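You operate a simulated robot arm through the tools that you are given. There is no shell and no other tool.

You are at the controls of a simulated two-armed robot. One attempt, no reset.

TASK
Wipe and shut the sugar meter, cap the open juice cup and put it back.
Fine: wipe with the grey cloth and put it back; the cup between cups 26 and 29. Set down upright: short cup.
Where things are to end (x, y in the base frame): short cup within 40 mm of [710, 40].

It is judged by the outcome, as a careful person would: the job done as asked, and still so three seconds after it is handed in. It fails if anything else is knocked over, pushed out of place, dropped, spilled or broken. A push-on lid holds only when it is set on centred and level and pressed home; a screw cap is set on level and turned clockwise until tight. Flat cloth is picked up by pressing the open fingertips on it (5 to 10 N) and closing them slowly along it; thin cloth reads only 2 to 8 mm in the jaws.

THE ROBOT
Two 7-joint arms with fingered hands on one trunk that stands fixed in place. Base frame: the origin is at the foot of the trunk, x ahead of it, y to its left, z up; the work surface is at about z = 880. Units: mm, degrees, N and s.
The left shoulder is at [70, 169, 1318], the right one opposite. With the tool pointing down near the work surface each hand reaches from about 100 to 660 mm from the base axis, measured 20 degrees to its own side. Payload 3.4 kg a hand.
The tool frame of a hand sits at the grasp point between the pads (the TCP): z along the fingers, y along the line on which they close. The tips reach 23 mm beyond it. The gripper opens to 116 mm; its body begins 65 mm behind the TCP. The gripper is a hand of 4 fingers: y runs from the thumb to the fingers, the wrist lies at [0, 0, -211] in the tool frame, and closing takes about 1.5 s.
Orientation is told as [roll, pitch, yaw] about the base's x, y, z axes, in that order, counted from this pose: with the fingers straight down and closing along the base's y, the tool's x points along the base's -x, its y along +y and its z along -z.

THE INTERFACE
- The arms move only by the tool drive_tool. It takes "left_deltas", "right_deltas" or both (then of equal length, played together; a hand with none holds still); each is a list of rows, each a list of 2 entries, a list of its own where there are three numbers: the shift along the tool's x, y, z in mm, then the turn, a rotation vector about the tool's x, y, z in degrees. In form: [[[dx, dy, dz], [wx, wy, wz]], ...]. A call has 1 to 20 rows; each row shifts and turns the commanded pose from where the row before left it, along the tool's axes as they then stand. "left_fingers" and "right_fingers" are, for a hand that has rows, the finger opening in mm, from 0 to 116, set as the call begins (left out, the last holds). A row lasts 0.2 s, in which the tool goes at most 50 mm and 8.6 degrees; a call with a longer step from one row to the next is refused whole, and so is a gripper value outside its range. A pose out of reach is approached as far as the arm can. The call stops where the force on the tool passes 40 N (or 10 N more than at its start, if that is more) or the arm is blocked; 0.2 s more then pass. Each finger travels about 153 mm/s and halts on what it meets, pressing with about 26 N; the grip force reading is that of the motor and also rises with nothing between the fingers. The clock runs only during rows and for 0.2 s after the last one: add rows that do not move to give the fingers time. The reply holds the time, the measured pose of the TCP, the force on the tool along the base axes, the opening and the grip force, in the units named above and with some noise, with the torque about the TCP (base axes, N m) and any sound that the robot's microphone picked up.
- Cameras (640 x 400 px; columns grow to the right, rows downward): "scene" is now at [117.7, 28.9, 1525.1]; the picture's right is [0.37, -0.93, 0.00], its down [-0.69, -0.27, -0.67] and it looks along [0.63, 0.25, -0.74] (base axes); focal length 248 px, centre (320, 200). "left" rides on the left gripper at [-69, 1, -90] in its tool frame; the picture's right is [-0.01, -1.00, 0.00], its down [0.79, -0.01, -0.61] and it looks along [0.61, 0.00, 0.79] (tool axes); focal length 251 px, centre (320, 200). "right" rides on the right gripper at [68, 1, -90] in its tool frame; the picture's right is [-0.01, 1.00, 0.00], its down [-0.80, -0.01, -0.61] and it looks along [-0.61, -0.01, 0.80] (tool axes); focal length 251 px, centre (320, 200). There is no depth. A picture from a camera that has moved, and an enlarged one, comes with that camera's place and axes in the base frame and with its lens. The place of the scene camera against the robot may be out by one fixed shift of up to 12 mm in any direction.
- capture(camera): a new picture of that camera. It takes no simulated time.
- raise_lower(by): slides the trunk up (or, below 0, down) by that many mm; the arms and the scene camera ride with it, the base frame stays. It gives what a move gives, with no picture.
- finger_targets(finger1, finger2, finger3, thumb_bend, hand): sets how far each is bent, from 0 (flat) to 100 (curled in); at 30 the hand is open as for a grip, at 70 the pads meet at the TCP. One left out holds its place. A second passes; each finger stops where it meets its share of the squeeze, and holds until it gets a number again. A gripper value or a shape takes the hand back. It gives what a move gives, with no picture; readings hold the bend of each and the force on the fingers (four entries, about 0 where the hand has none), thumb and palm.
- set_grasp(shape, hand): the hand has 4 fingers and takes this shape, open, in about a second: jaw (thumb against the fingers, like two jaws); tri (thumb and two fingers); tip (a fingertip pinch); poke (one finger out to press); point (the index stretched); flat (the hand flat); cup (the hand cupped); fist (a fist). The gripper value then closes the fingers along that shape, each until it touches; the sizes above hold for jaw. It gives what a move gives, with no picture.
- aim_head(pan, tilt): turns the head with the scene camera to pan (to the left, within 86 degrees either way) and tilt (down, from -29 to 69), counted from straight ahead of the robot. It gives what a move gives.
- enlarge(camera, box): a new picture of the part [left, top, right, bottom] of that camera's present view, enlarged. It takes no simulated time.
- hand_in(): hands the job in; it is judged then, once.

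Places have to be worked out from the pictures, the camera data and where the tool is seen. Open the grippers and draw the arms clear of the work before you hand the job in, unless the task says otherwise.

The tools are called by a JSON object that holds its "fn" and its "kwargs". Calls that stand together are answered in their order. drive_tool: Moves the arms, as the interface text tells. Its arguments: {"type":"object","properties":{"left_deltas":{"type":"array"},"left_fingers":{"type":"number"},"right_deltas":{"type":"array"},"right_fingers":{"type":"number"}},"required":[]} The other tools are called the same way: raise_lower (by) moves the trunk up or down; set_grasp (shape, hand) gives the hand a shape; finger_targets (finger1, finger2, finger3, thumb_bend, hand) moves the fingers one by one; aim_head (pan, tilt) turns the head that bears the scene camera; capture (camera) takes a picture; enlarge (camera, box) takes an enlarged picture of a part of a camera's view; hand_in () hands the job in.

At the start:

```text
clock: 0.0
left_position: [295.9, 182.4, 1326.8]
left_ee_rot: [-0.1, -0.2, 0.1]
left_force: [0.4, -0.3, 0.0]
left_ft_torque: [-0.03, -0.03, -0.03]
left_width: 116.1
left_grip_force: 0.0
left_shape: jaw
left_bend: [30.0, 30.0, 30.0, 30.0]
left_finger forces: [0.0, 0.1, 0.0, 0.0, 0.0, 0.0]
right_position: [409.5, -25.3, 1335.2]
right_ee_rot: [0.0, 0.0, 0.0]
right_force: [-0.3, -0.1, 0.8]
right_ft_torque: [-0.02, -0.01, 0.0]
right_width: 116.1
right_grip_force: 0.0
right_shape: jaw
right_bend: [30.0, 30.0, 30.0, 30.0]
right_finger forces: [0.0, 0.0, 0.1, 0.0, 0.0, 0.0]
trunk travel left (down, up): [-825.0, 115.0]
head pan, tilt (commanded): [21.8, 47.6]
```

scene: 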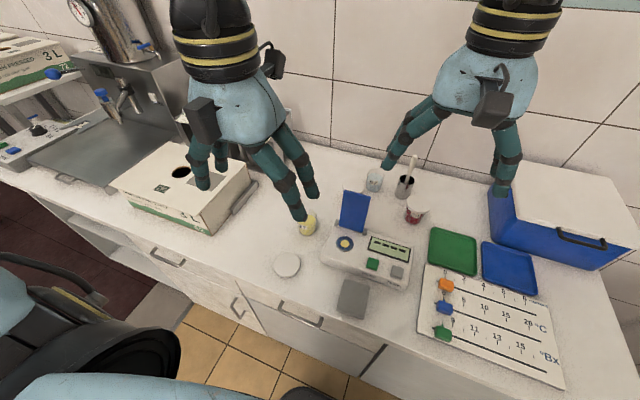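
right: 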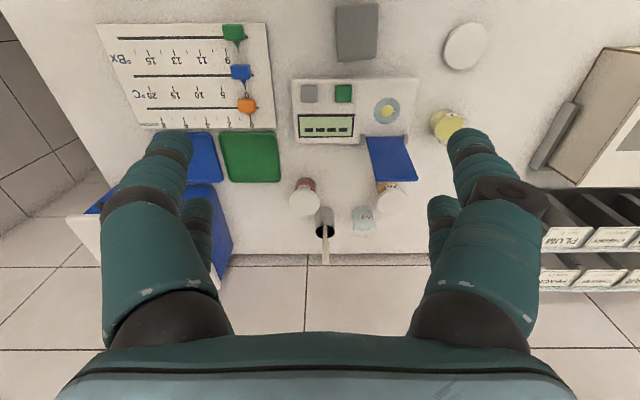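
left: 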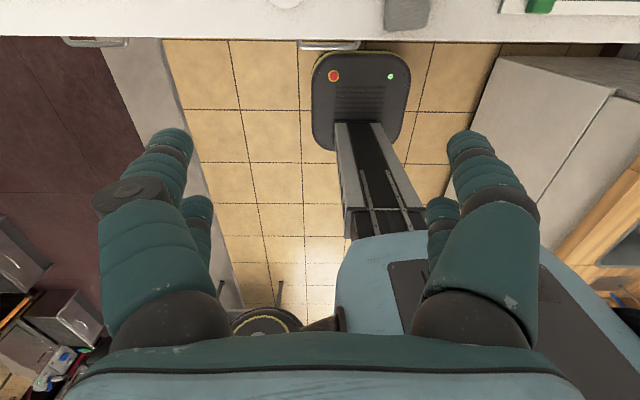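

I'll start by looking closer at the scene from the cameras to locate the meter, cloth, cups and lid.

{"fn": "enlarge", "kwargs": {"camera": "scene", "box": [240, 150, 440, 330]}}

{"fn": "enlarge", "kwargs": {"camera": "right", "box": [270, 60, 510, 250]}}

{"fn": "enlarge", "kwargs": {"camera": "right", "box": [280, 150, 440, 260]}}

```text
2.22 times, centred on (340, 240) of scene
camera zoom: at [117.7, 28.9, 1525.1], right [0.37, -0.93, 0.0], down [-0.69, -0.27, -0.67], along [0.63, 0.25, -0.74], focal length 551 px, centre (276, 111)
```

zoom: 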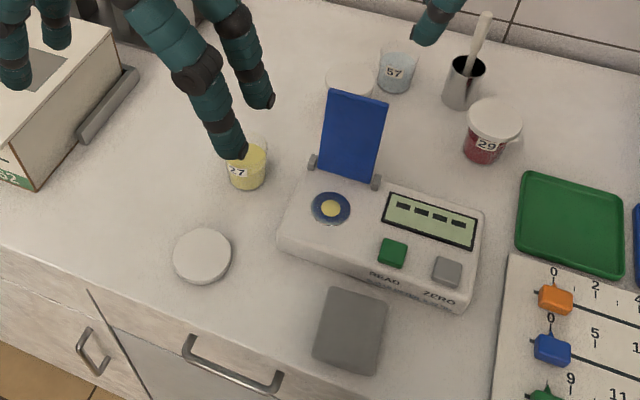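

```text
2.11 times, centred on (390, 155) of right
camera zoom: at [341.1, -23.9, 1425.4], right [0.01, 1.0, 0.0], down [0.8, -0.01, 0.61], along [0.61, -0.01, -0.8], focal length 529 px, centre (173, 295)
```

zoom: 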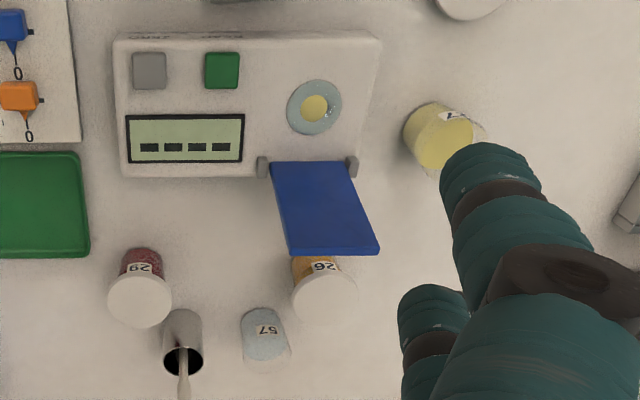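

```text
3.64 times, centred on (360, 205) of right
camera zoom: at [341.1, -23.9, 1425.4], right [0.01, 1.0, 0.0], down [0.8, -0.01, 0.61], along [0.61, -0.01, -0.8], focal length 914 px, centre (174, 182)
```

zoom: 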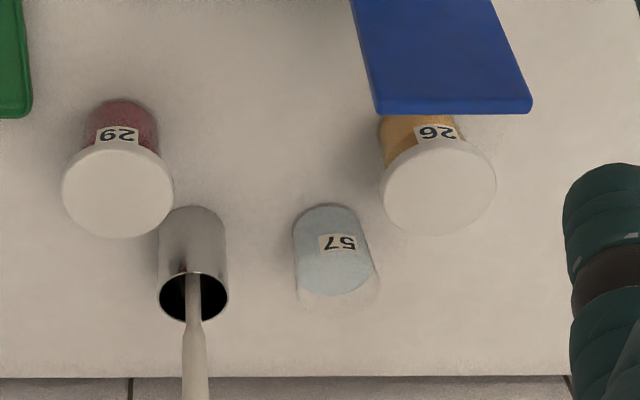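

The open cup is 27 (yellow juice), with its lid at about [398, 242] and the cloth at about [376, 40]. The meter's well is near [506, 107]. I'll move the left hand aside to the left so both the scene and right cameras get a clear view.

{"fn": "drive_tool", "kwargs": {"left_deltas": [[[0, 40, 0], [0, 0, 0]], [[0, 40, 0], [0, 0, 0]], [[0, 40, 0], [0, 0, 0]], [[0, 40, 0], [0, 0, 0]], [[0, 40, 0], [0, 0, 0]], [[0, 40, 0], [0, 0, 0]]], "right_deltas": [[[10, 20, 0], [0, 0, 0]], [[10, 20, 0], [0, 0, 0]], [[10, 20, 0], [0, 0, 0]], [[10, 20, 0], [0, 0, 0]], [[10, 20, 0], [0, 0, 0]], [[10, 20, 0], [0, 0, 0]]]}}

{"fn": "capture", "kwargs": {"camera": "scene"}}

{"fn": "capture", "kwargs": {"camera": "right"}}

```text
clock: 1.4
left_position: [293.2, 423.2, 1325.7]
left_ee_rot: [-0.1, 0.0, 0.0]
left_force: [0.3, 0.0, -0.4]
left_ft_torque: [0.01, 0.01, -0.01]
left_width: 115.8
left_grip_force: 0.0
left_shape: jaw
left_bend: [30.0, 30.0, 30.0, 30.0]
left_finger forces: [0.1, 0.1, 0.0, 0.0, 0.1, 0.0]
right_position: [349.1, 94.8, 1338.0]
right_ee_rot: [-0.1, -0.1, 0.0]
right_force: [-0.6, 0.4, 0.2]
right_ft_torque: [-0.03, -0.01, -0.01]
right_width: 115.7
right_grip_force: 0.1
right_shape: jaw
right_bend: [30.0, 30.0, 30.0, 30.0]
right_finger forces: [0.0, 0.0, 0.0, 0.0, 0.0, 0.0]
trunk travel left (down, up): [-825.0, 115.0]
head pan, tilt (commanded): [21.8, 47.6]
```

```text
taken
camera scene: at [115.8, 30.5, 1525.2], right [0.37, -0.93, 0.0], down [-0.69, -0.28, -0.67], along [0.63, 0.25, -0.74], focal length 248 px, centre (320, 200)
```

scene: 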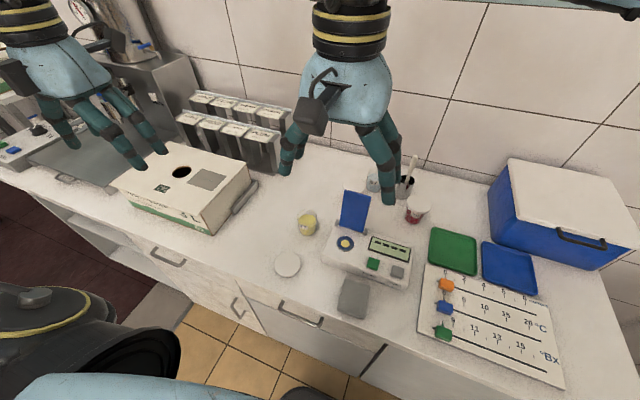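

```text
taken
camera right: at [278.1, 96.6, 1427.1], right [0.01, 1.0, 0.0], down [0.79, -0.01, 0.61], along [0.61, -0.01, -0.79], focal length 251 px, centre (320, 200)
```

right: 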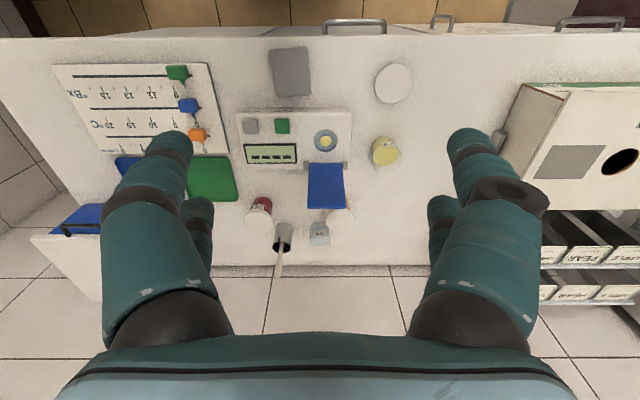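

Good clear view now. I'll enlarge the key regions from both cameras to refine positions.

{"fn": "enlarge", "kwargs": {"camera": "right", "box": [230, 30, 430, 155]}}

{"fn": "enlarge", "kwargs": {"camera": "right", "box": [230, 130, 430, 255]}}

{"fn": "enlarge", "kwargs": {"camera": "scene", "box": [260, 160, 440, 320]}}

{"fn": "enlarge", "kwargs": {"camera": "scene", "box": [100, 80, 290, 240]}}

```text
3.20 times, centred on (330, 92) of right
camera zoom: at [278.1, 96.6, 1427.1], right [0.01, 1.0, 0.0], down [0.79, -0.01, 0.61], along [0.61, -0.01, -0.79], focal length 805 px, centre (288, 544)
```

zoom: 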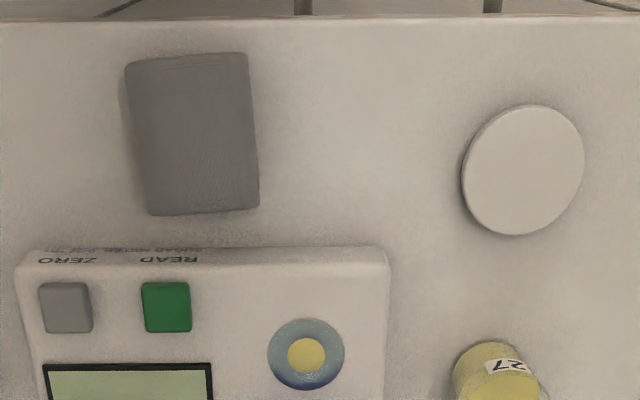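

```text
3.20 times, centred on (330, 192) of right
camera zoom: at [278.1, 96.6, 1427.1], right [0.01, 1.0, 0.0], down [0.79, -0.01, 0.61], along [0.61, -0.01, -0.79], focal length 805 px, centre (288, 224)
```

zoom: 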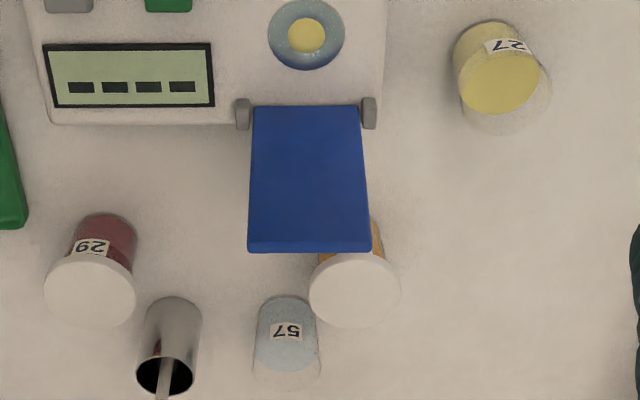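

```text
2.50 times, centred on (350, 240) of scene
camera zoom: at [115.8, 30.5, 1525.2], right [0.37, -0.93, 0.0], down [-0.69, -0.28, -0.67], along [0.63, 0.25, -0.74], focal length 620 px, centre (245, 100)
```

zoom: 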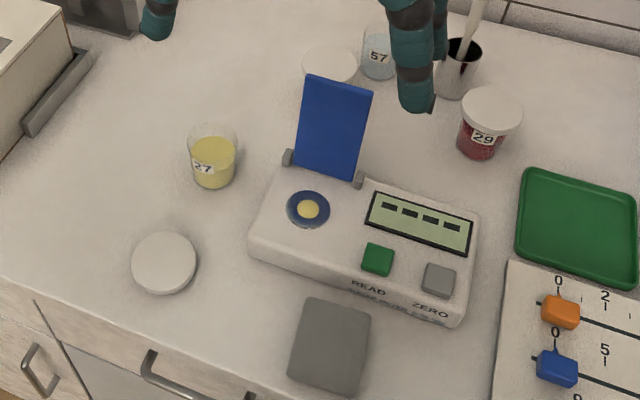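

```text
2.50 times, centred on (195, 160) of scene
camera zoom: at [115.8, 30.5, 1525.2], right [0.37, -0.93, 0.0], down [-0.69, -0.28, -0.67], along [0.63, 0.25, -0.74], focal length 620 px, centre (632, 300)
```

zoom: 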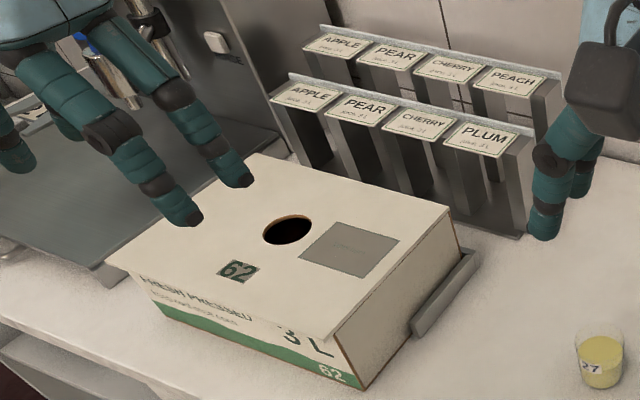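

The cup 27 stands near [535, 240]. I'll bring the right hand lower above that area to get close-up views of the cup, lid and meter.

{"fn": "drive_tool", "kwargs": {"right_deltas": [[[-8, 18, 38], [0, 0, 0]], [[-8, 18, 38], [0, 0, 0]], [[-8, 18, 38], [0, 0, 0]], [[-8, 18, 38], [0, 0, 0]], [[-8, 18, 38], [0, 0, 0]], [[-8, 18, 38], [0, 0, 0]]]}}

{"fn": "capture", "kwargs": {"camera": "right"}}

{"fn": "capture", "kwargs": {"camera": "scene"}}

```text
clock: 2.8
left_position: [297.3, 420.4, 1324.6]
left_ee_rot: [-0.1, 0.0, 0.1]
left_force: [0.6, -0.1, 0.6]
left_ft_torque: [0.0, 0.02, -0.03]
left_width: 115.8
left_grip_force: 0.0
left_shape: jaw
left_bend: [30.0, 30.0, 30.0, 30.0]
left_finger forces: [0.0, 0.0, 0.0, 0.0, 0.1, 0.1]
right_position: [407.3, 187.6, 1108.2]
right_ee_rot: [0.0, 0.1, -0.1]
right_force: [0.3, 0.4, -0.9]
right_ft_torque: [-0.03, 0.03, -0.03]
right_width: 116.1
right_grip_force: 0.1
right_shape: jaw
right_bend: [30.0, 30.0, 30.0, 30.0]
right_finger forces: [0.0, 0.0, 0.0, 0.0, 0.0, 0.0]
right hand out of reach, approached as far as the arm can: row 6
trunk travel left (down, up): [-825.0, 115.0]
head pan, tilt (commanded): [21.8, 47.6]
```

```text
taken
camera right: at [338.4, 189.3, 1198.6], right [0.01, 1.0, 0.0], down [0.8, -0.01, 0.61], along [0.61, 0.0, -0.8], focal length 251 px, centre (320, 200)
```

right: 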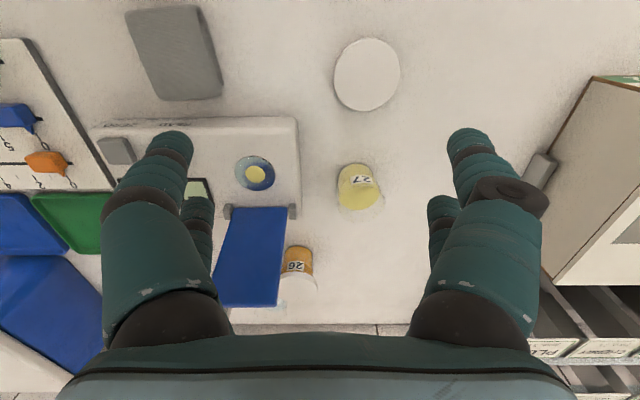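

```text
taken
camera scene: at [119.9, 28.7, 1525.0], right [0.37, -0.93, 0.0], down [-0.69, -0.27, -0.67], along [0.62, 0.25, -0.74], focal length 248 px, centre (320, 200)
```

scene: 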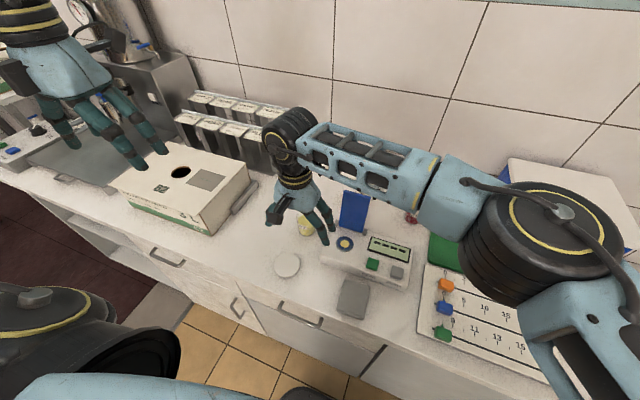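

The close-up shows cup 27, lid, and meter well. I'll enlarge them.

{"fn": "enlarge", "kwargs": {"camera": "right", "box": [310, 30, 410, 92]}}

{"fn": "enlarge", "kwargs": {"camera": "right", "box": [320, 150, 400, 220]}}

{"fn": "enlarge", "kwargs": {"camera": "right", "box": [200, 110, 330, 310]}}

{"fn": "enlarge", "kwargs": {"camera": "right", "box": [110, 0, 240, 120]}}

```text
6.40 times, centred on (360, 61) of right
camera zoom: at [338.4, 189.3, 1198.6], right [0.01, 1.0, 0.0], down [0.8, -0.01, 0.61], along [0.61, 0.0, -0.8], focal length 1609 px, centre (64, 1090)
```

zoom: 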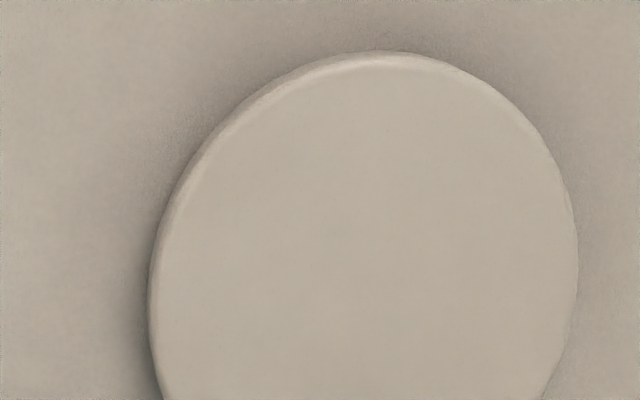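

```text
5.71 times, centred on (360, 185) of right
camera zoom: at [338.4, 189.3, 1198.6], right [0.01, 1.0, 0.0], down [0.8, -0.01, 0.61], along [0.61, 0.0, -0.8], focal length 1437 px, centre (91, 286)
```

zoom: 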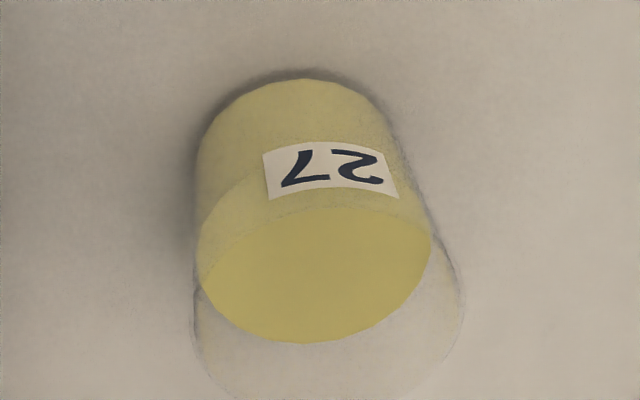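

```text
2.00 times, centred on (265, 210) of right
camera zoom: at [338.4, 189.3, 1198.6], right [0.01, 1.0, 0.0], down [0.8, -0.01, 0.61], along [0.61, 0.0, -0.8], focal length 503 px, centre (430, 180)
```

zoom: 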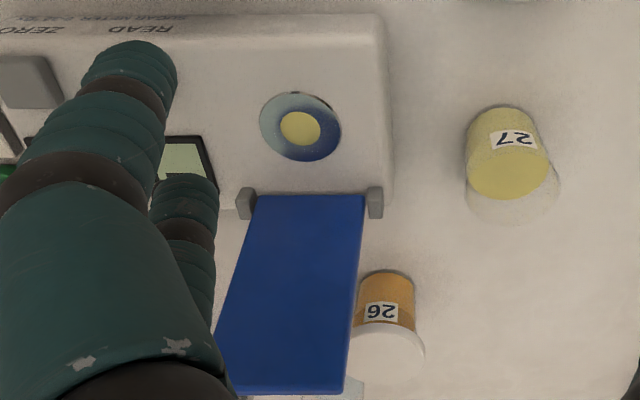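

```text
3.33 times, centred on (175, 60) of right
camera zoom: at [338.4, 189.3, 1198.6], right [0.01, 1.0, 0.0], down [0.8, -0.01, 0.61], along [0.61, 0.0, -0.8], focal length 838 px, centre (803, 667)
```

zoom: 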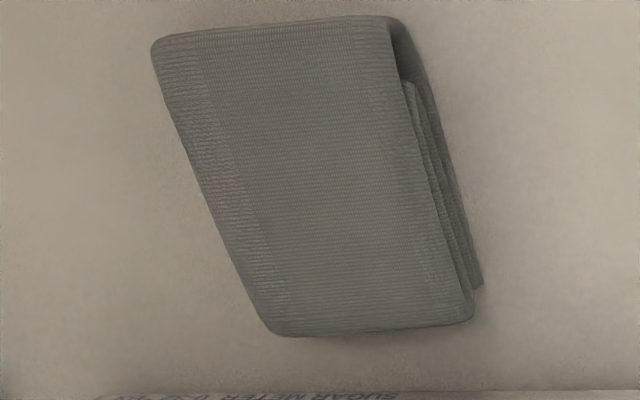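

The cloth is a folded grey pad at about [376, 40], the well is at about [511, 104, 914], and the flap hinge is at x≈566 with its top at about [597, 105, 1043]. Cup 27 is at about [538, 241] and the lid at about [397, 241]. I'll bring the right hand above the cloth.

{"fn": "drive_tool", "kwargs": {"right_deltas": [[[4, -27, 15], [0, 0, 0]], [[4, -27, 15], [0, 0, 0]], [[4, -27, 15], [0, 0, 0]], [[4, -27, 15], [0, 0, 0]], [[4, -27, 15], [0, 0, 0]], [[2, -27, 15], [0, 0, 0]]]}}

{"fn": "capture", "kwargs": {"camera": "right"}}

{"fn": "capture", "kwargs": {"camera": "scene"}}

```text
clock: 4.2
left_position: [295.4, 420.8, 1326.6]
left_ee_rot: [0.0, -0.1, 0.1]
left_force: [1.1, 0.1, 0.3]
left_ft_torque: [-0.02, -0.01, -0.01]
left_width: 115.9
left_grip_force: 0.0
left_shape: jaw
left_bend: [30.0, 30.0, 30.0, 30.0]
left_finger forces: [0.1, 0.0, 0.0, 0.0, 0.1, 0.0]
right_position: [383.6, 26.5, 1019.2]
right_ee_rot: [0.1, 0.0, 0.1]
right_force: [-0.8, -0.5, 0.5]
right_ft_torque: [0.02, -0.01, 0.02]
right_width: 116.0
right_grip_force: 0.0
right_shape: jaw
right_bend: [30.0, 30.0, 30.0, 30.0]
right_finger forces: [0.0, 0.0, 0.0, 0.0, 0.1, 0.0]
trunk travel left (down, up): [-825.0, 115.0]
head pan, tilt (commanded): [21.8, 47.6]
```

```text
taken
camera right: at [314.0, 27.2, 1108.5], right [0.01, 1.0, 0.0], down [0.8, -0.01, 0.61], along [0.61, 0.0, -0.8], focal length 251 px, centre (320, 200)
```

right: 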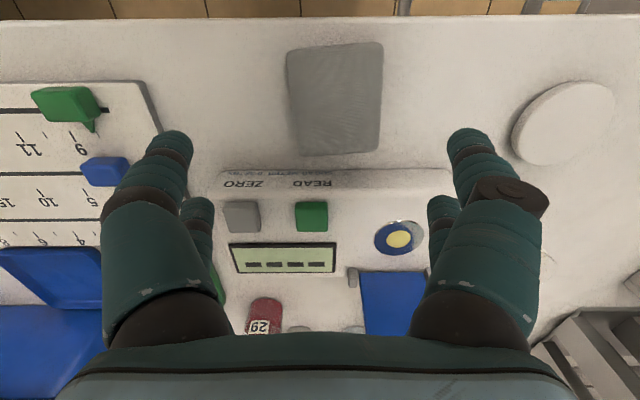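

```text
taken
camera scene: at [117.5, 28.1, 1525.1], right [0.37, -0.93, 0.0], down [-0.69, -0.27, -0.67], along [0.63, 0.25, -0.74], focal length 248 px, centre (320, 200)
```

scene: 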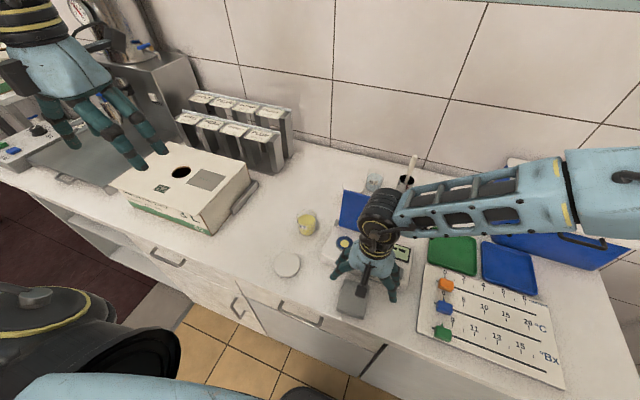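

The hand is above the cloth, centred near [380, 40]. I'll zoom in to see how the fingers are arranged before pressing.

{"fn": "enlarge", "kwargs": {"camera": "scene", "box": [300, 180, 440, 330]}}

{"fn": "enlarge", "kwargs": {"camera": "scene", "box": [255, 200, 345, 290]}}

```text
2.67 times, centred on (370, 255) of scene
camera zoom: at [117.5, 28.1, 1525.1], right [0.37, -0.93, 0.0], down [-0.69, -0.27, -0.67], along [0.63, 0.25, -0.74], focal length 661 px, centre (187, 53)
```

zoom: 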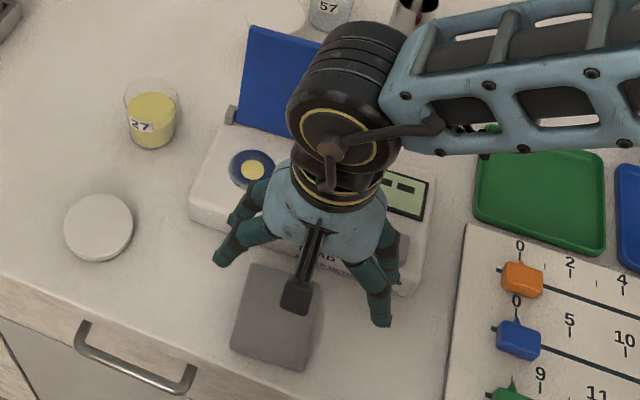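

```text
4.44 times, centred on (300, 245) of scene
camera zoom: at [117.5, 28.1, 1525.1], right [0.37, -0.93, 0.0], down [-0.69, -0.27, -0.67], along [0.63, 0.25, -0.74], focal length 1102 px, centre (409, 0)
```

zoom: 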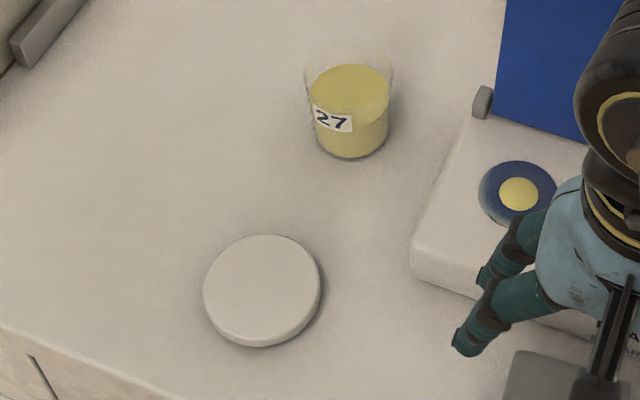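

The hand has two digits each side, about ±20 mm in x. I'll centre on the cloth, narrow to about 60 mm, and descend to a little above it.

{"fn": "drive_tool", "kwargs": {"right_deltas": [[[2, 7, 20], [0, 0, 0]], [[2, 7, 20], [0, 0, 0]], [[0, 0, 20], [0, 0, 0]], [[0, 0, 10], [0, 0, 0]], [[0, 0, 0], [0, 0, 0]]], "right_fingers": 60}}

{"fn": "capture", "kwargs": {"camera": "right"}}

{"fn": "enlarge", "kwargs": {"camera": "scene", "box": [300, 180, 440, 330]}}

```text
clock: 5.4
left_position: [295.2, 422.0, 1325.8]
left_ee_rot: [-0.1, -0.1, 0.1]
left_force: [-0.6, 0.0, 0.0]
left_ft_torque: [-0.01, 0.02, 0.03]
left_width: 115.9
left_grip_force: 0.1
left_shape: jaw
left_bend: [30.0, 30.0, 30.0, 30.0]
left_finger forces: [0.0, 0.0, 0.0, 0.0, 0.0, 0.1]
right_position: [377.6, 41.4, 949.0]
right_ee_rot: [0.0, 0.1, -0.1]
right_force: [1.0, 0.5, 0.1]
right_ft_torque: [0.02, 0.03, 0.0]
right_width: 60.3
right_grip_force: 0.0
right_shape: jaw
right_bend: [72.0, 72.0, 72.0, 75.0]
right_finger forces: [0.0, 0.1, 0.0, 0.0, 0.0, 0.1]
trunk travel left (down, up): [-825.0, 115.0]
head pan, tilt (commanded): [21.8, 47.6]
```

```text
taken
camera right: at [309.1, 42.1, 1039.4], right [0.01, 1.0, 0.0], down [0.8, -0.01, 0.61], along [0.61, -0.01, -0.8], focal length 251 px, centre (320, 200)
```

right: 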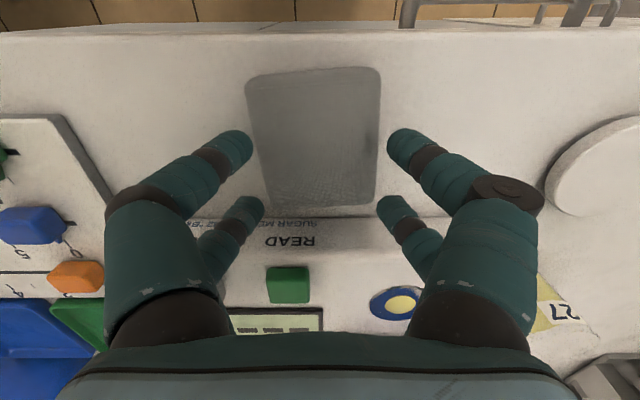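

```text
2.67 times, centred on (370, 255) of scene
camera zoom: at [117.6, 29.0, 1525.1], right [0.37, -0.93, 0.0], down [-0.69, -0.27, -0.67], along [0.63, 0.25, -0.74], focal length 661 px, centre (187, 53)
```

zoom: 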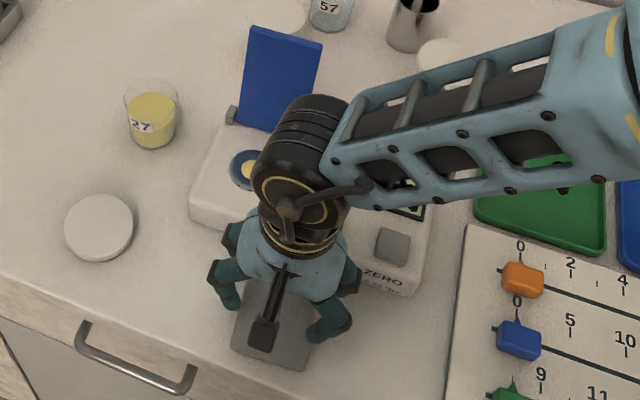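

Fingers straddle the cloth's middle inside its edges. I'll descend toward contact with small steps and watch the force.

{"fn": "drive_tool", "kwargs": {"right_deltas": [[[0, 0, 15], [0, 0, 0]], [[0, 0, 12], [0, 0, 0]], [[0, 0, 3], [0, 0, 0]], [[0, 0, 0], [0, 0, 0]]]}}

```text
clock: 6.0
left_position: [291.3, 421.2, 1328.1]
left_ee_rot: [-0.1, -0.3, 0.2]
left_force: [0.0, -0.4, 0.4]
left_ft_torque: [-0.02, -0.05, 0.01]
left_width: 115.7
left_grip_force: 0.2
left_shape: jaw
left_bend: [30.0, 30.0, 30.0, 30.0]
left_finger forces: [0.0, 0.0, 0.1, 0.0, 0.0, 0.0]
right_position: [378.4, 42.3, 928.1]
right_ee_rot: [0.1, -0.6, -0.1]
right_force: [-0.2, -2.0, 28.3]
right_ft_torque: [-1.05, 0.41, 0.03]
right_width: 61.4
right_grip_force: 0.1
right_shape: jaw
right_bend: [72.0, 72.0, 72.0, 78.0]
right_finger forces: [0.3, 1.2, 2.8, 0.0, 24.6, 0.1]
trunk travel left (down, up): [-825.0, 115.0]
head pan, tilt (commanded): [21.8, 47.6]
stopped in row 3 (right hand): the force on the tool passed its limit at 46 N (the readings are from after the stop); the commanded pose is now the measured one
```

Contact came earlier than expected, at TCP z≈928 with 28 N, mostly on the thumb. I'll back off a few mm and look.

{"fn": "drive_tool", "kwargs": {"right_deltas": [[[0, 0, -3], [0, 0, 0]], [[0, 0, 0], [0, 0, 0]]]}}

{"fn": "capture", "kwargs": {"camera": "right"}}

{"fn": "enlarge", "kwargs": {"camera": "scene", "box": [310, 200, 420, 330]}}

```text
clock: 6.6
left_position: [293.3, 421.3, 1326.6]
left_ee_rot: [0.0, -0.2, 0.1]
left_force: [-0.6, -0.3, 0.4]
left_ft_torque: [0.03, 0.0, -0.01]
left_width: 116.0
left_grip_force: 0.1
left_shape: jaw
left_bend: [30.0, 30.0, 30.0, 30.0]
left_finger forces: [0.0, 0.1, 0.1, 0.0, 0.1, 0.2]
right_position: [379.1, 42.2, 929.9]
right_ee_rot: [0.1, -0.4, 0.0]
right_force: [-2.5, -2.0, 17.0]
right_ft_torque: [-0.64, 0.29, -0.02]
right_width: 61.3
right_grip_force: 0.1
right_shape: jaw
right_bend: [72.0, 72.0, 72.0, 78.0]
right_finger forces: [0.2, 0.9, 1.7, 0.0, 14.7, 0.0]
trunk travel left (down, up): [-825.0, 115.0]
head pan, tilt (commanded): [21.8, 47.6]
```

```text
taken
camera right: at [309.5, 42.8, 1018.4], right [0.01, 1.0, 0.0], down [0.79, -0.01, 0.61], along [0.61, 0.0, -0.79], focal length 251 px, centre (320, 200)
```

right: 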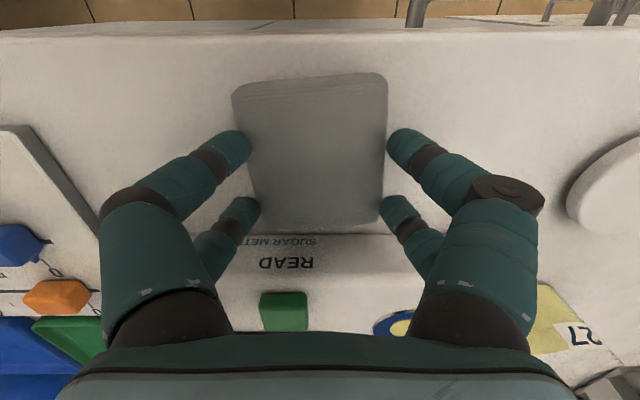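

```text
3.08 times, centred on (365, 265) of scene
camera zoom: at [115.2, 28.5, 1525.3], right [0.37, -0.93, 0.0], down [-0.68, -0.27, -0.68], along [0.63, 0.25, -0.74], focal length 763 px, centre (182, 0)
```

zoom: 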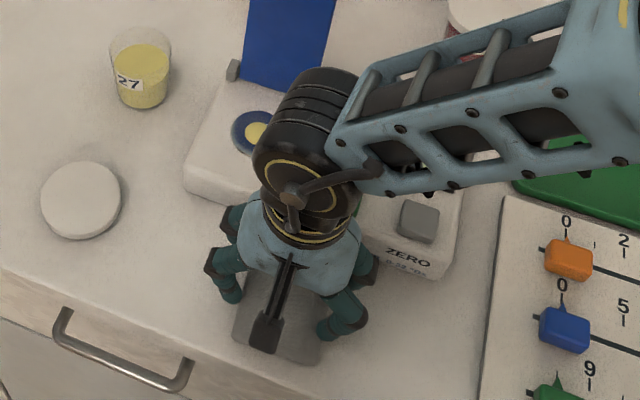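

Torque shows the load is on the near-left digit, right at the cloth's edge; the folded pad seems thicker than thought (top ≈ 905). I'll lift, recentre at about [376, 39] and narrow the opening so all tips land well inside the cloth.

{"fn": "drive_tool", "kwargs": {"right_deltas": [[[0, 0, -10], [0, 0, 0]], [[3, -3, -5], [0, 0, 0]], [[0, 0, 0], [0, 0, 0]]], "right_fingers": 46}}

{"fn": "capture", "kwargs": {"camera": "right"}}

{"fn": "enlarge", "kwargs": {"camera": "right", "box": [200, 50, 440, 260]}}

```text
clock: 7.4
left_position: [295.8, 421.2, 1326.4]
left_ee_rot: [-0.2, -0.1, 0.1]
left_force: [-0.3, -0.6, 0.2]
left_ft_torque: [0.0, 0.0, -0.03]
left_width: 116.0
left_grip_force: 0.1
left_shape: jaw
left_bend: [30.0, 30.0, 30.0, 30.0]
left_finger forces: [0.1, 0.0, 0.1, 0.0, 0.1, 0.0]
right_position: [377.3, 37.8, 942.6]
right_ee_rot: [0.2, -0.3, 0.0]
right_force: [-0.5, 0.3, -0.4]
right_ft_torque: [-0.01, 0.02, 0.03]
right_width: 49.6
right_grip_force: 25.8
right_shape: jaw
right_bend: [73.0, 73.0, 74.0, 77.0]
right_finger forces: [23.4, 22.1, 22.3, 0.0, 24.5, 0.0]
trunk travel left (down, up): [-825.0, 115.0]
head pan, tilt (commanded): [21.8, 47.6]
```

```text
taken
camera right: at [308.3, 40.0, 1032.8], right [0.01, 1.0, 0.0], down [0.79, -0.01, 0.61], along [0.61, 0.0, -0.79], focal length 251 px, centre (320, 200)
```

right: 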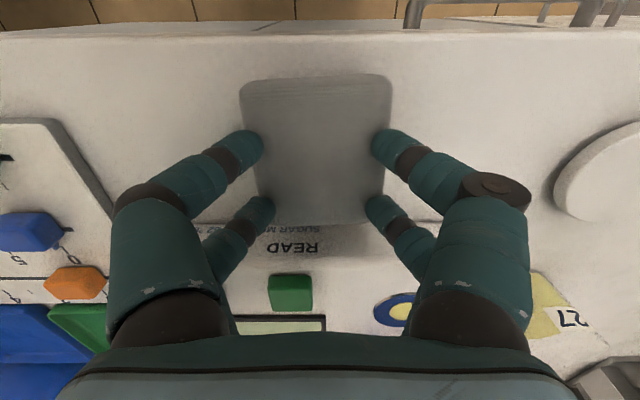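

```text
1.90 times, centred on (320, 155) of right
camera zoom: at [308.3, 40.0, 1032.8], right [0.01, 1.0, 0.0], down [0.79, -0.01, 0.61], along [0.61, 0.0, -0.79], focal length 479 px, centre (320, 286)
```

zoom: 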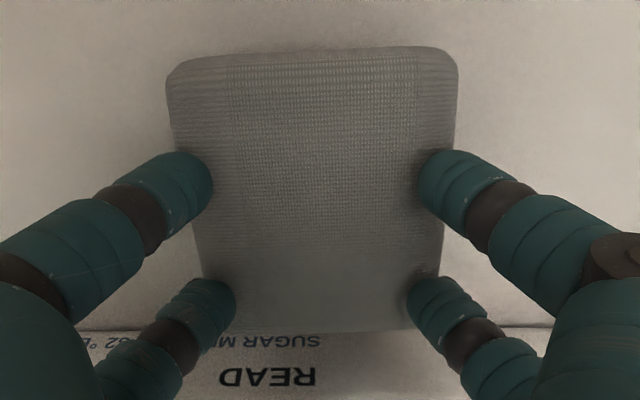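

The opening halted at 49.6 mm with about 23 N on every finger, so the hand seems to be gripping the pad. I'll check with the scene camera whether the cloth was lifted.

{"fn": "enlarge", "kwargs": {"camera": "scene", "box": [320, 220, 400, 330]}}

{"fn": "enlarge", "kwargs": {"camera": "right", "box": [220, 60, 420, 170]}}

```text
3.64 times, centred on (360, 275) of scene
camera zoom: at [117.6, 29.0, 1525.1], right [0.37, -0.93, 0.0], down [-0.69, -0.27, -0.67], along [0.63, 0.25, -0.74], focal length 901 px, centre (174, -73)
```

zoom: 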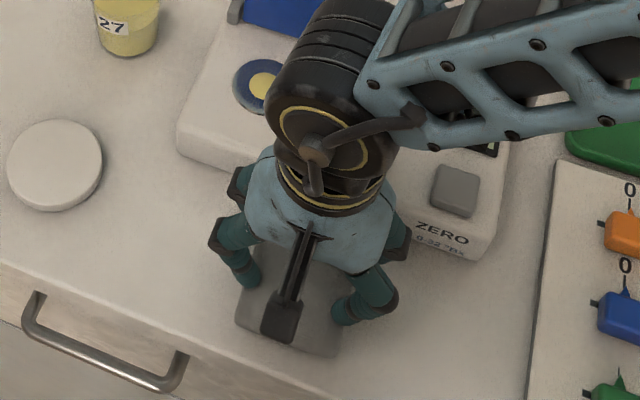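

```text
3.20 times, centred on (320, 115) of right
camera zoom: at [308.3, 40.0, 1032.8], right [0.01, 1.0, 0.0], down [0.79, -0.01, 0.61], along [0.61, 0.0, -0.79], focal length 805 px, centre (320, 472)
```

zoom: 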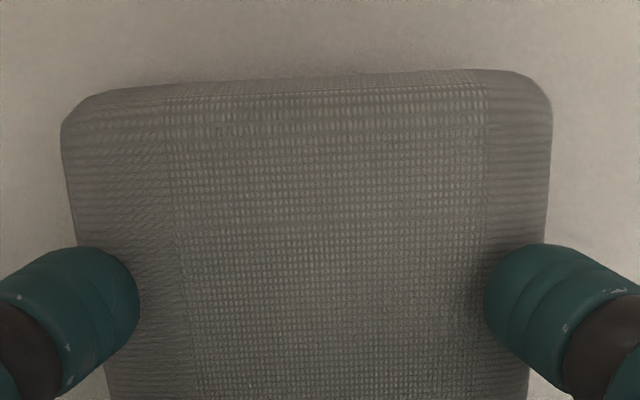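

It looks like the folded pad is held between the fingertips by its sides. I'll lift 40 mm to confirm.

{"fn": "drive_tool", "kwargs": {"right_deltas": [[[0, 0, -10], [0, 0, 0]], [[0, 0, -15], [0, 0, 0]], [[0, 0, -15], [0, 0, 0]], [[0, 0, 0], [0, 0, 0]]]}}

{"fn": "capture", "kwargs": {"camera": "right"}}

{"fn": "enlarge", "kwargs": {"camera": "scene", "box": [310, 200, 420, 330]}}

```text
clock: 8.4
left_position: [295.2, 422.4, 1325.9]
left_ee_rot: [-0.1, -0.1, 0.2]
left_force: [0.3, -0.1, -0.5]
left_ft_torque: [0.02, 0.04, 0.04]
left_width: 115.6
left_grip_force: 0.1
left_shape: jaw
left_bend: [30.0, 30.0, 30.0, 30.0]
left_finger forces: [0.1, 0.0, 0.0, 0.0, 0.1, 0.0]
right_position: [377.2, 39.3, 982.1]
right_ee_rot: [0.1, -0.2, 0.0]
right_force: [-0.3, 0.8, 0.7]
right_ft_torque: [0.02, 0.0, 0.02]
right_width: 49.3
right_grip_force: 26.2
right_shape: jaw
right_bend: [73.0, 73.0, 74.0, 77.0]
right_finger forces: [23.3, 22.0, 22.1, 0.1, 24.4, 0.1]
trunk travel left (down, up): [-825.0, 115.0]
head pan, tilt (commanded): [21.8, 47.6]
```

```text
taken
camera right: at [307.9, 39.9, 1072.3], right [0.01, 1.0, 0.0], down [0.79, -0.01, 0.61], along [0.61, 0.0, -0.79], focal length 251 px, centre (320, 200)
```

right: 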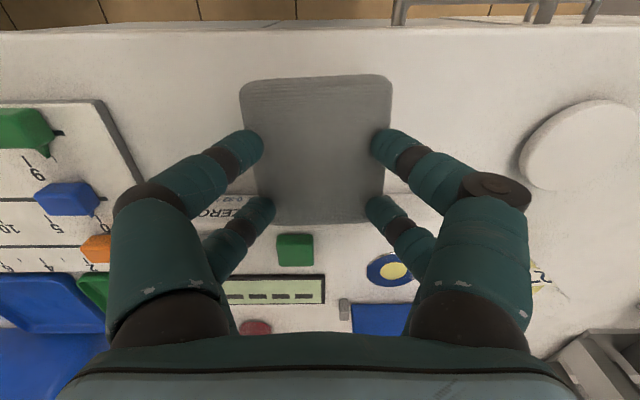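

```text
3.08 times, centred on (365, 265) of scene
camera zoom: at [117.8, 29.0, 1525.1], right [0.37, -0.93, 0.0], down [-0.69, -0.27, -0.67], along [0.63, 0.25, -0.74], focal length 763 px, centre (182, 0)
```

zoom: 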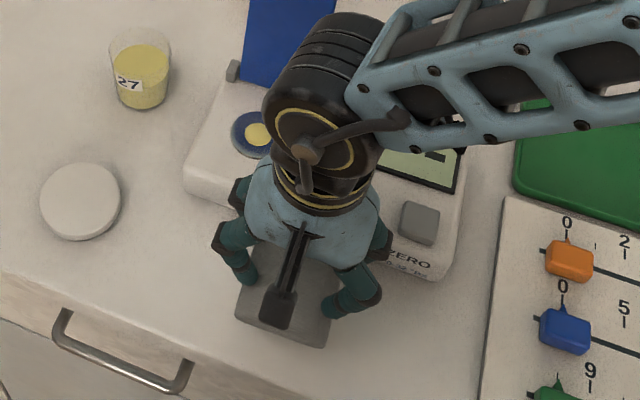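

The cloth is securely held below the fingertips. I'll raise a bit and carry it over the well at about [507, 104].

{"fn": "drive_tool", "kwargs": {"right_deltas": [[[0, 0, -15], [0, 0, 0]], [[0, 0, -15], [0, 0, 0]], [[-20, 10, 0], [0, 0, 0]], [[-25, 13, 0], [0, 0, 0]], [[-25, 13, 0], [0, 0, 0]], [[-25, 13, 0], [0, 0, 0]], [[-20, 10, 0], [0, 0, 0]], [[-15, 5, 0], [0, 0, 0]], [[0, 0, 0], [0, 0, 0]]]}}

{"fn": "capture", "kwargs": {"camera": "right"}}

{"fn": "enlarge", "kwargs": {"camera": "scene", "box": [280, 160, 420, 300]}}

```text
clock: 10.4
left_position: [294.9, 422.1, 1326.3]
left_ee_rot: [-0.2, -0.1, 0.2]
left_force: [-0.9, -0.2, -0.5]
left_ft_torque: [-0.02, -0.02, -0.04]
left_width: 116.0
left_grip_force: 0.0
left_shape: jaw
left_bend: [30.0, 30.0, 30.0, 30.0]
left_finger forces: [0.0, 0.0, 0.0, 0.0, 0.0, 0.0]
right_position: [505.8, 102.2, 1013.7]
right_ee_rot: [0.1, -0.2, -0.1]
right_force: [0.8, 0.5, -0.1]
right_ft_torque: [0.02, -0.04, 0.0]
right_width: 49.2
right_grip_force: 26.1
right_shape: jaw
right_bend: [73.0, 73.0, 74.0, 77.0]
right_finger forces: [23.9, 21.3, 22.1, 0.0, 23.5, 0.0]
trunk travel left (down, up): [-825.0, 115.0]
head pan, tilt (commanded): [21.8, 47.6]
```

```text
taken
camera right: at [437.0, 104.2, 1103.1], right [0.01, 1.0, 0.0], down [0.79, -0.01, 0.61], along [0.61, 0.0, -0.79], focal length 251 px, centre (320, 200)
```

right: 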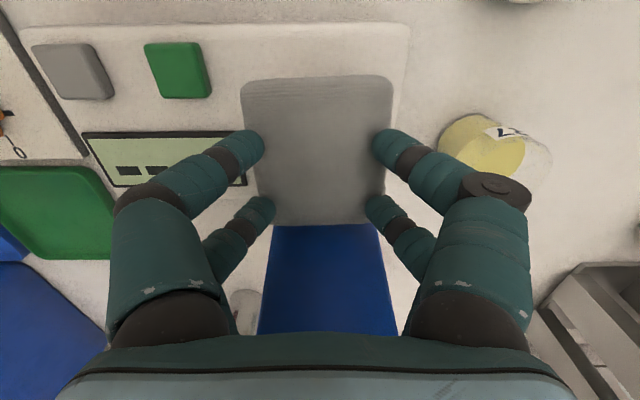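

```text
2.86 times, centred on (350, 230) of scene
camera zoom: at [117.7, 28.8, 1525.1], right [0.37, -0.93, 0.0], down [-0.69, -0.27, -0.67], along [0.63, 0.25, -0.74], focal length 708 px, centre (234, 114)
```

zoom: 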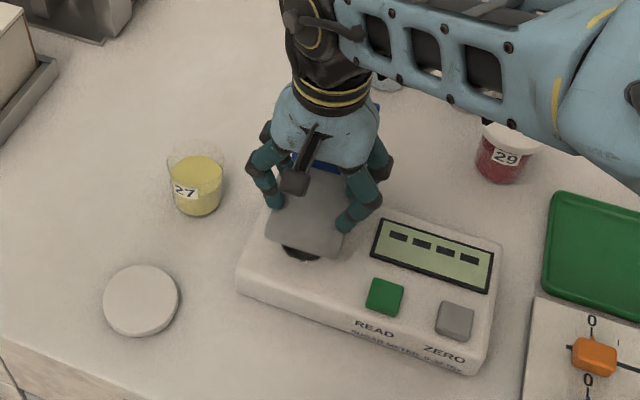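

The cloth is above the well with clearance to the flap. I'll descend gently to contact.

{"fn": "drive_tool", "kwargs": {"right_deltas": [[[0, 0, 12], [0, 0, 0]], [[0, 0, 12], [0, 0, 0]], [[0, 0, 8], [0, 0, 0]], [[0, 0, 3], [0, 0, 0]], [[0, 0, 2], [0, 0, 0]], [[0, 0, 0], [0, 0, 0]]]}}

```text
clock: 11.8
left_position: [294.3, 421.4, 1326.1]
left_ee_rot: [-0.1, 0.0, 0.0]
left_force: [0.7, 1.1, -0.3]
left_ft_torque: [0.0, 0.02, 0.03]
left_width: 115.9
left_grip_force: 0.0
left_shape: jaw
left_bend: [30.0, 30.0, 30.0, 30.0]
left_finger forces: [0.1, 0.0, 0.0, 0.0, 0.0, 0.0]
right_position: [506.3, 103.5, 977.4]
right_ee_rot: [0.2, -0.3, -0.2]
right_force: [4.0, 1.1, 15.2]
right_ft_torque: [-0.02, 0.36, -0.02]
right_width: 49.2
right_grip_force: 26.2
right_shape: jaw
right_bend: [73.0, 73.0, 74.0, 77.0]
right_finger forces: [25.3, 21.6, 21.5, 0.0, 24.7, 0.0]
trunk travel left (down, up): [-825.0, 115.0]
head pan, tilt (commanded): [21.8, 47.6]
```

Contact at TCP z≈977 with 15 N; the torque suggests the load is toward the cloth's near edge. I'll look at how the cloth sits on the well.

{"fn": "enlarge", "kwargs": {"camera": "scene", "box": [300, 180, 400, 290]}}

{"fn": "capture", "kwargs": {"camera": "right"}}

```text
3.64 times, centred on (350, 235) of scene
camera zoom: at [116.5, 28.9, 1525.5], right [0.37, -0.93, 0.0], down [-0.69, -0.27, -0.67], along [0.63, 0.25, -0.74], focal length 901 px, centre (211, 73)
```

zoom: 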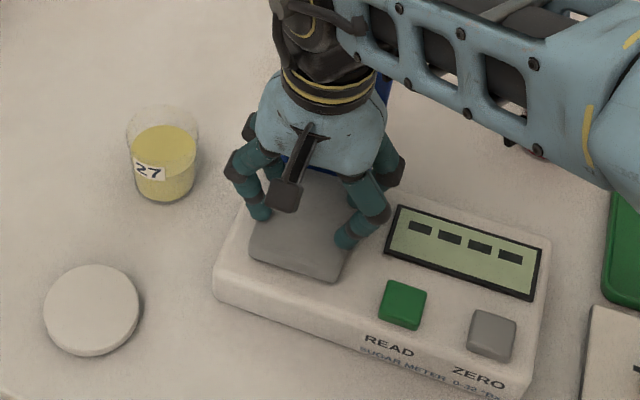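

```text
taken
camera right: at [436.7, 104.5, 1067.2], right [0.01, 1.0, 0.0], down [0.79, -0.01, 0.61], along [0.61, 0.0, -0.79], focal length 251 px, centre (320, 200)
```

right: 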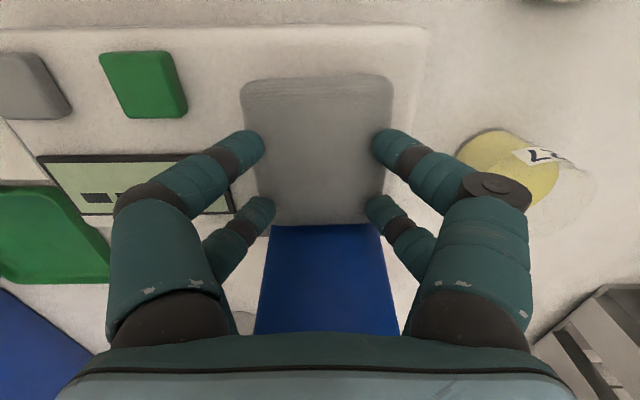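

The pad hangs tilted about 7° with its near edge low. I'll lift slightly, pitch the hand by about +7° about y to level the pad, and lower again with the pad centred on the well (x≈511).

{"fn": "drive_tool", "kwargs": {"right_deltas": [[[0, 0, -6], [0, 0, 0]], [[-4, 0, 0], [0, 3.5, 0]], [[0, 0, 0], [0, 3.5, 0]], [[0, 0, 2], [0, 0, 0]], [[0, 0, 2], [0, 0, 0]], [[0, 0, 0], [0, 0, 0]]]}}

{"fn": "capture", "kwargs": {"camera": "right"}}

```text
clock: 13.2
left_position: [295.0, 420.7, 1326.3]
left_ee_rot: [-0.1, -0.1, 0.1]
left_force: [1.0, -0.2, 0.3]
left_ft_torque: [0.0, -0.01, -0.02]
left_width: 116.1
left_grip_force: 0.0
left_shape: jaw
left_bend: [30.0, 30.0, 30.0, 30.0]
left_finger forces: [0.0, 0.0, 0.0, 0.0, 0.1, 0.0]
right_position: [505.7, 102.1, 979.8]
right_ee_rot: [0.2, 3.3, -0.1]
right_force: [0.4, 0.3, 4.7]
right_ft_torque: [-0.13, -0.17, 0.02]
right_width: 48.9
right_grip_force: 26.7
right_shape: jaw
right_bend: [73.0, 73.0, 74.0, 77.0]
right_finger forces: [23.5, 21.4, 22.1, 0.0, 23.2, 0.1]
right hand out of reach, approached as far as the arm can: row 2
trunk travel left (down, up): [-825.0, 115.0]
head pan, tilt (commanded): [21.8, 47.6]
```

```text
taken
camera right: at [442.7, 103.1, 1073.1], right [0.01, 1.0, 0.0], down [0.83, -0.01, 0.56], along [0.56, 0.0, -0.83], focal length 251 px, centre (320, 200)
```

right: 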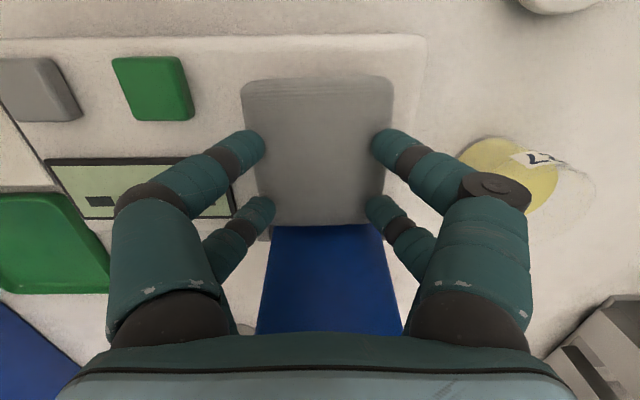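

The reach limit left pitch at +3.3°, and contact moved from the near side to the far side, so the pad is now nearly level. I'll press a little more to get about 8–10 N, then check the torque balance.

{"fn": "drive_tool", "kwargs": {"right_deltas": [[[0, 0, 1], [0, -1.0, 0]], [[0, 0, 1], [0, 0, 0]], [[0, 0, 0], [0, 0, 0]]]}}

```text
clock: 14.0
left_position: [292.2, 421.5, 1326.0]
left_ee_rot: [-0.1, -0.3, 0.1]
left_force: [-0.6, 0.2, 0.6]
left_ft_torque: [-0.03, -0.01, -0.02]
left_width: 115.9
left_grip_force: 0.0
left_shape: jaw
left_bend: [30.0, 30.0, 30.0, 30.0]
left_finger forces: [0.0, 0.0, 0.1, 0.1, 0.0, 0.1]
right_position: [504.9, 101.9, 978.8]
right_ee_rot: [0.1, 2.2, 0.0]
right_force: [0.0, 0.0, 13.7]
right_ft_torque: [0.04, -0.43, 0.04]
right_width: 48.9
right_grip_force: 25.8
right_shape: jaw
right_bend: [73.0, 74.0, 74.0, 77.0]
right_finger forces: [23.0, 23.4, 23.8, 0.0, 23.4, 0.0]
trunk travel left (down, up): [-825.0, 115.0]
head pan, tilt (commanded): [21.8, 47.6]
```

Now 13.7 N with the contact near the ring's far edge. I'll ease pitch by another degree, lighten slightly, and begin wiping strokes in y and x over the well.

{"fn": "drive_tool", "kwargs": {"right_deltas": [[[0, 0, -0.5], [0, -1.0, 0]], [[0, 8, 0], [0, 0, 0]], [[0, 8, 0], [0, 0, 0]], [[0, -8, 0], [0, 0, 0]], [[0, -8, 0], [0, 0, 0]], [[0, -8, 0], [0, 0, 0]], [[0, -8, 0], [0, 0, 0]], [[0, 8, 0], [0, 0, 0]], [[0, 8, 0], [0, 0, 0]], [[0, 0, 0], [0, 0, 0]]]}}

```text
clock: 16.2
left_position: [294.0, 420.8, 1326.7]
left_ee_rot: [0.1, -0.1, 0.2]
left_force: [-0.7, -0.1, -0.7]
left_ft_torque: [0.03, -0.03, -0.02]
left_width: 115.9
left_grip_force: 0.1
left_shape: jaw
left_bend: [30.0, 30.0, 30.0, 30.0]
left_finger forces: [0.0, 0.0, 0.0, 0.1, 0.0, 0.1]
right_position: [503.3, 94.3, 978.0]
right_ee_rot: [0.1, 1.3, 0.0]
right_force: [0.0, 0.3, 4.7]
right_ft_torque: [0.02, -0.1, -0.05]
right_width: 48.5
right_grip_force: 25.6
right_shape: jaw
right_bend: [73.0, 74.0, 74.0, 77.0]
right_finger forces: [22.9, 24.1, 24.7, 0.0, 23.7, 0.1]
right hand out of reach, approached as far as the arm can: row 3
trunk travel left (down, up): [-825.0, 115.0]
head pan, tilt (commanded): [21.8, 47.6]
```

Contact is about 4.7 N. I'll press slightly more and add strokes in x and y across the well.

{"fn": "drive_tool", "kwargs": {"right_deltas": [[[0, 3, 0.8], [0, 0, 0]], [[6, 3, 0], [0, 0, 0]], [[6, 0, 0], [0, 0, 0]], [[6, 0, 0], [0, 0, 0]], [[-6, 0, 0], [0, 0, 0]], [[-6, 0, 0], [0, 0, 0]], [[-6, 0, 0], [0, 0, 0]], [[6, 0, 0], [0, 0, 0]], [[6, -6, 0], [0, 0, 0]], [[0, -6, 0], [0, 0, 0]], [[-6, 6, 0], [0, 0, 0]], [[-6, 6, 0], [0, 0, 0]], [[0, 0, 0], [0, 0, 0]]]}}

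```text
clock: 19.0
left_position: [292.9, 418.9, 1327.6]
left_ee_rot: [0.0, -0.2, 0.1]
left_force: [-0.1, -0.5, -1.1]
left_ft_torque: [0.01, 0.01, 0.0]
left_width: 116.1
left_grip_force: 0.2
left_shape: jaw
left_bend: [30.0, 30.0, 30.0, 30.0]
left_finger forces: [0.1, 0.0, 0.0, 0.1, 0.0, 0.0]
right_position: [501.4, 101.7, 977.4]
right_ee_rot: [0.1, 1.1, 0.0]
right_force: [-3.1, -4.8, 15.3]
right_ft_torque: [-0.38, 0.03, -0.09]
right_width: 48.5
right_grip_force: 26.3
right_shape: jaw
right_bend: [73.0, 74.0, 74.0, 77.0]
right_finger forces: [22.2, 23.8, 27.0, 0.1, 25.5, 0.1]
trunk travel left (down, up): [-825.0, 115.0]
head pan, tilt (commanded): [21.8, 47.6]
```

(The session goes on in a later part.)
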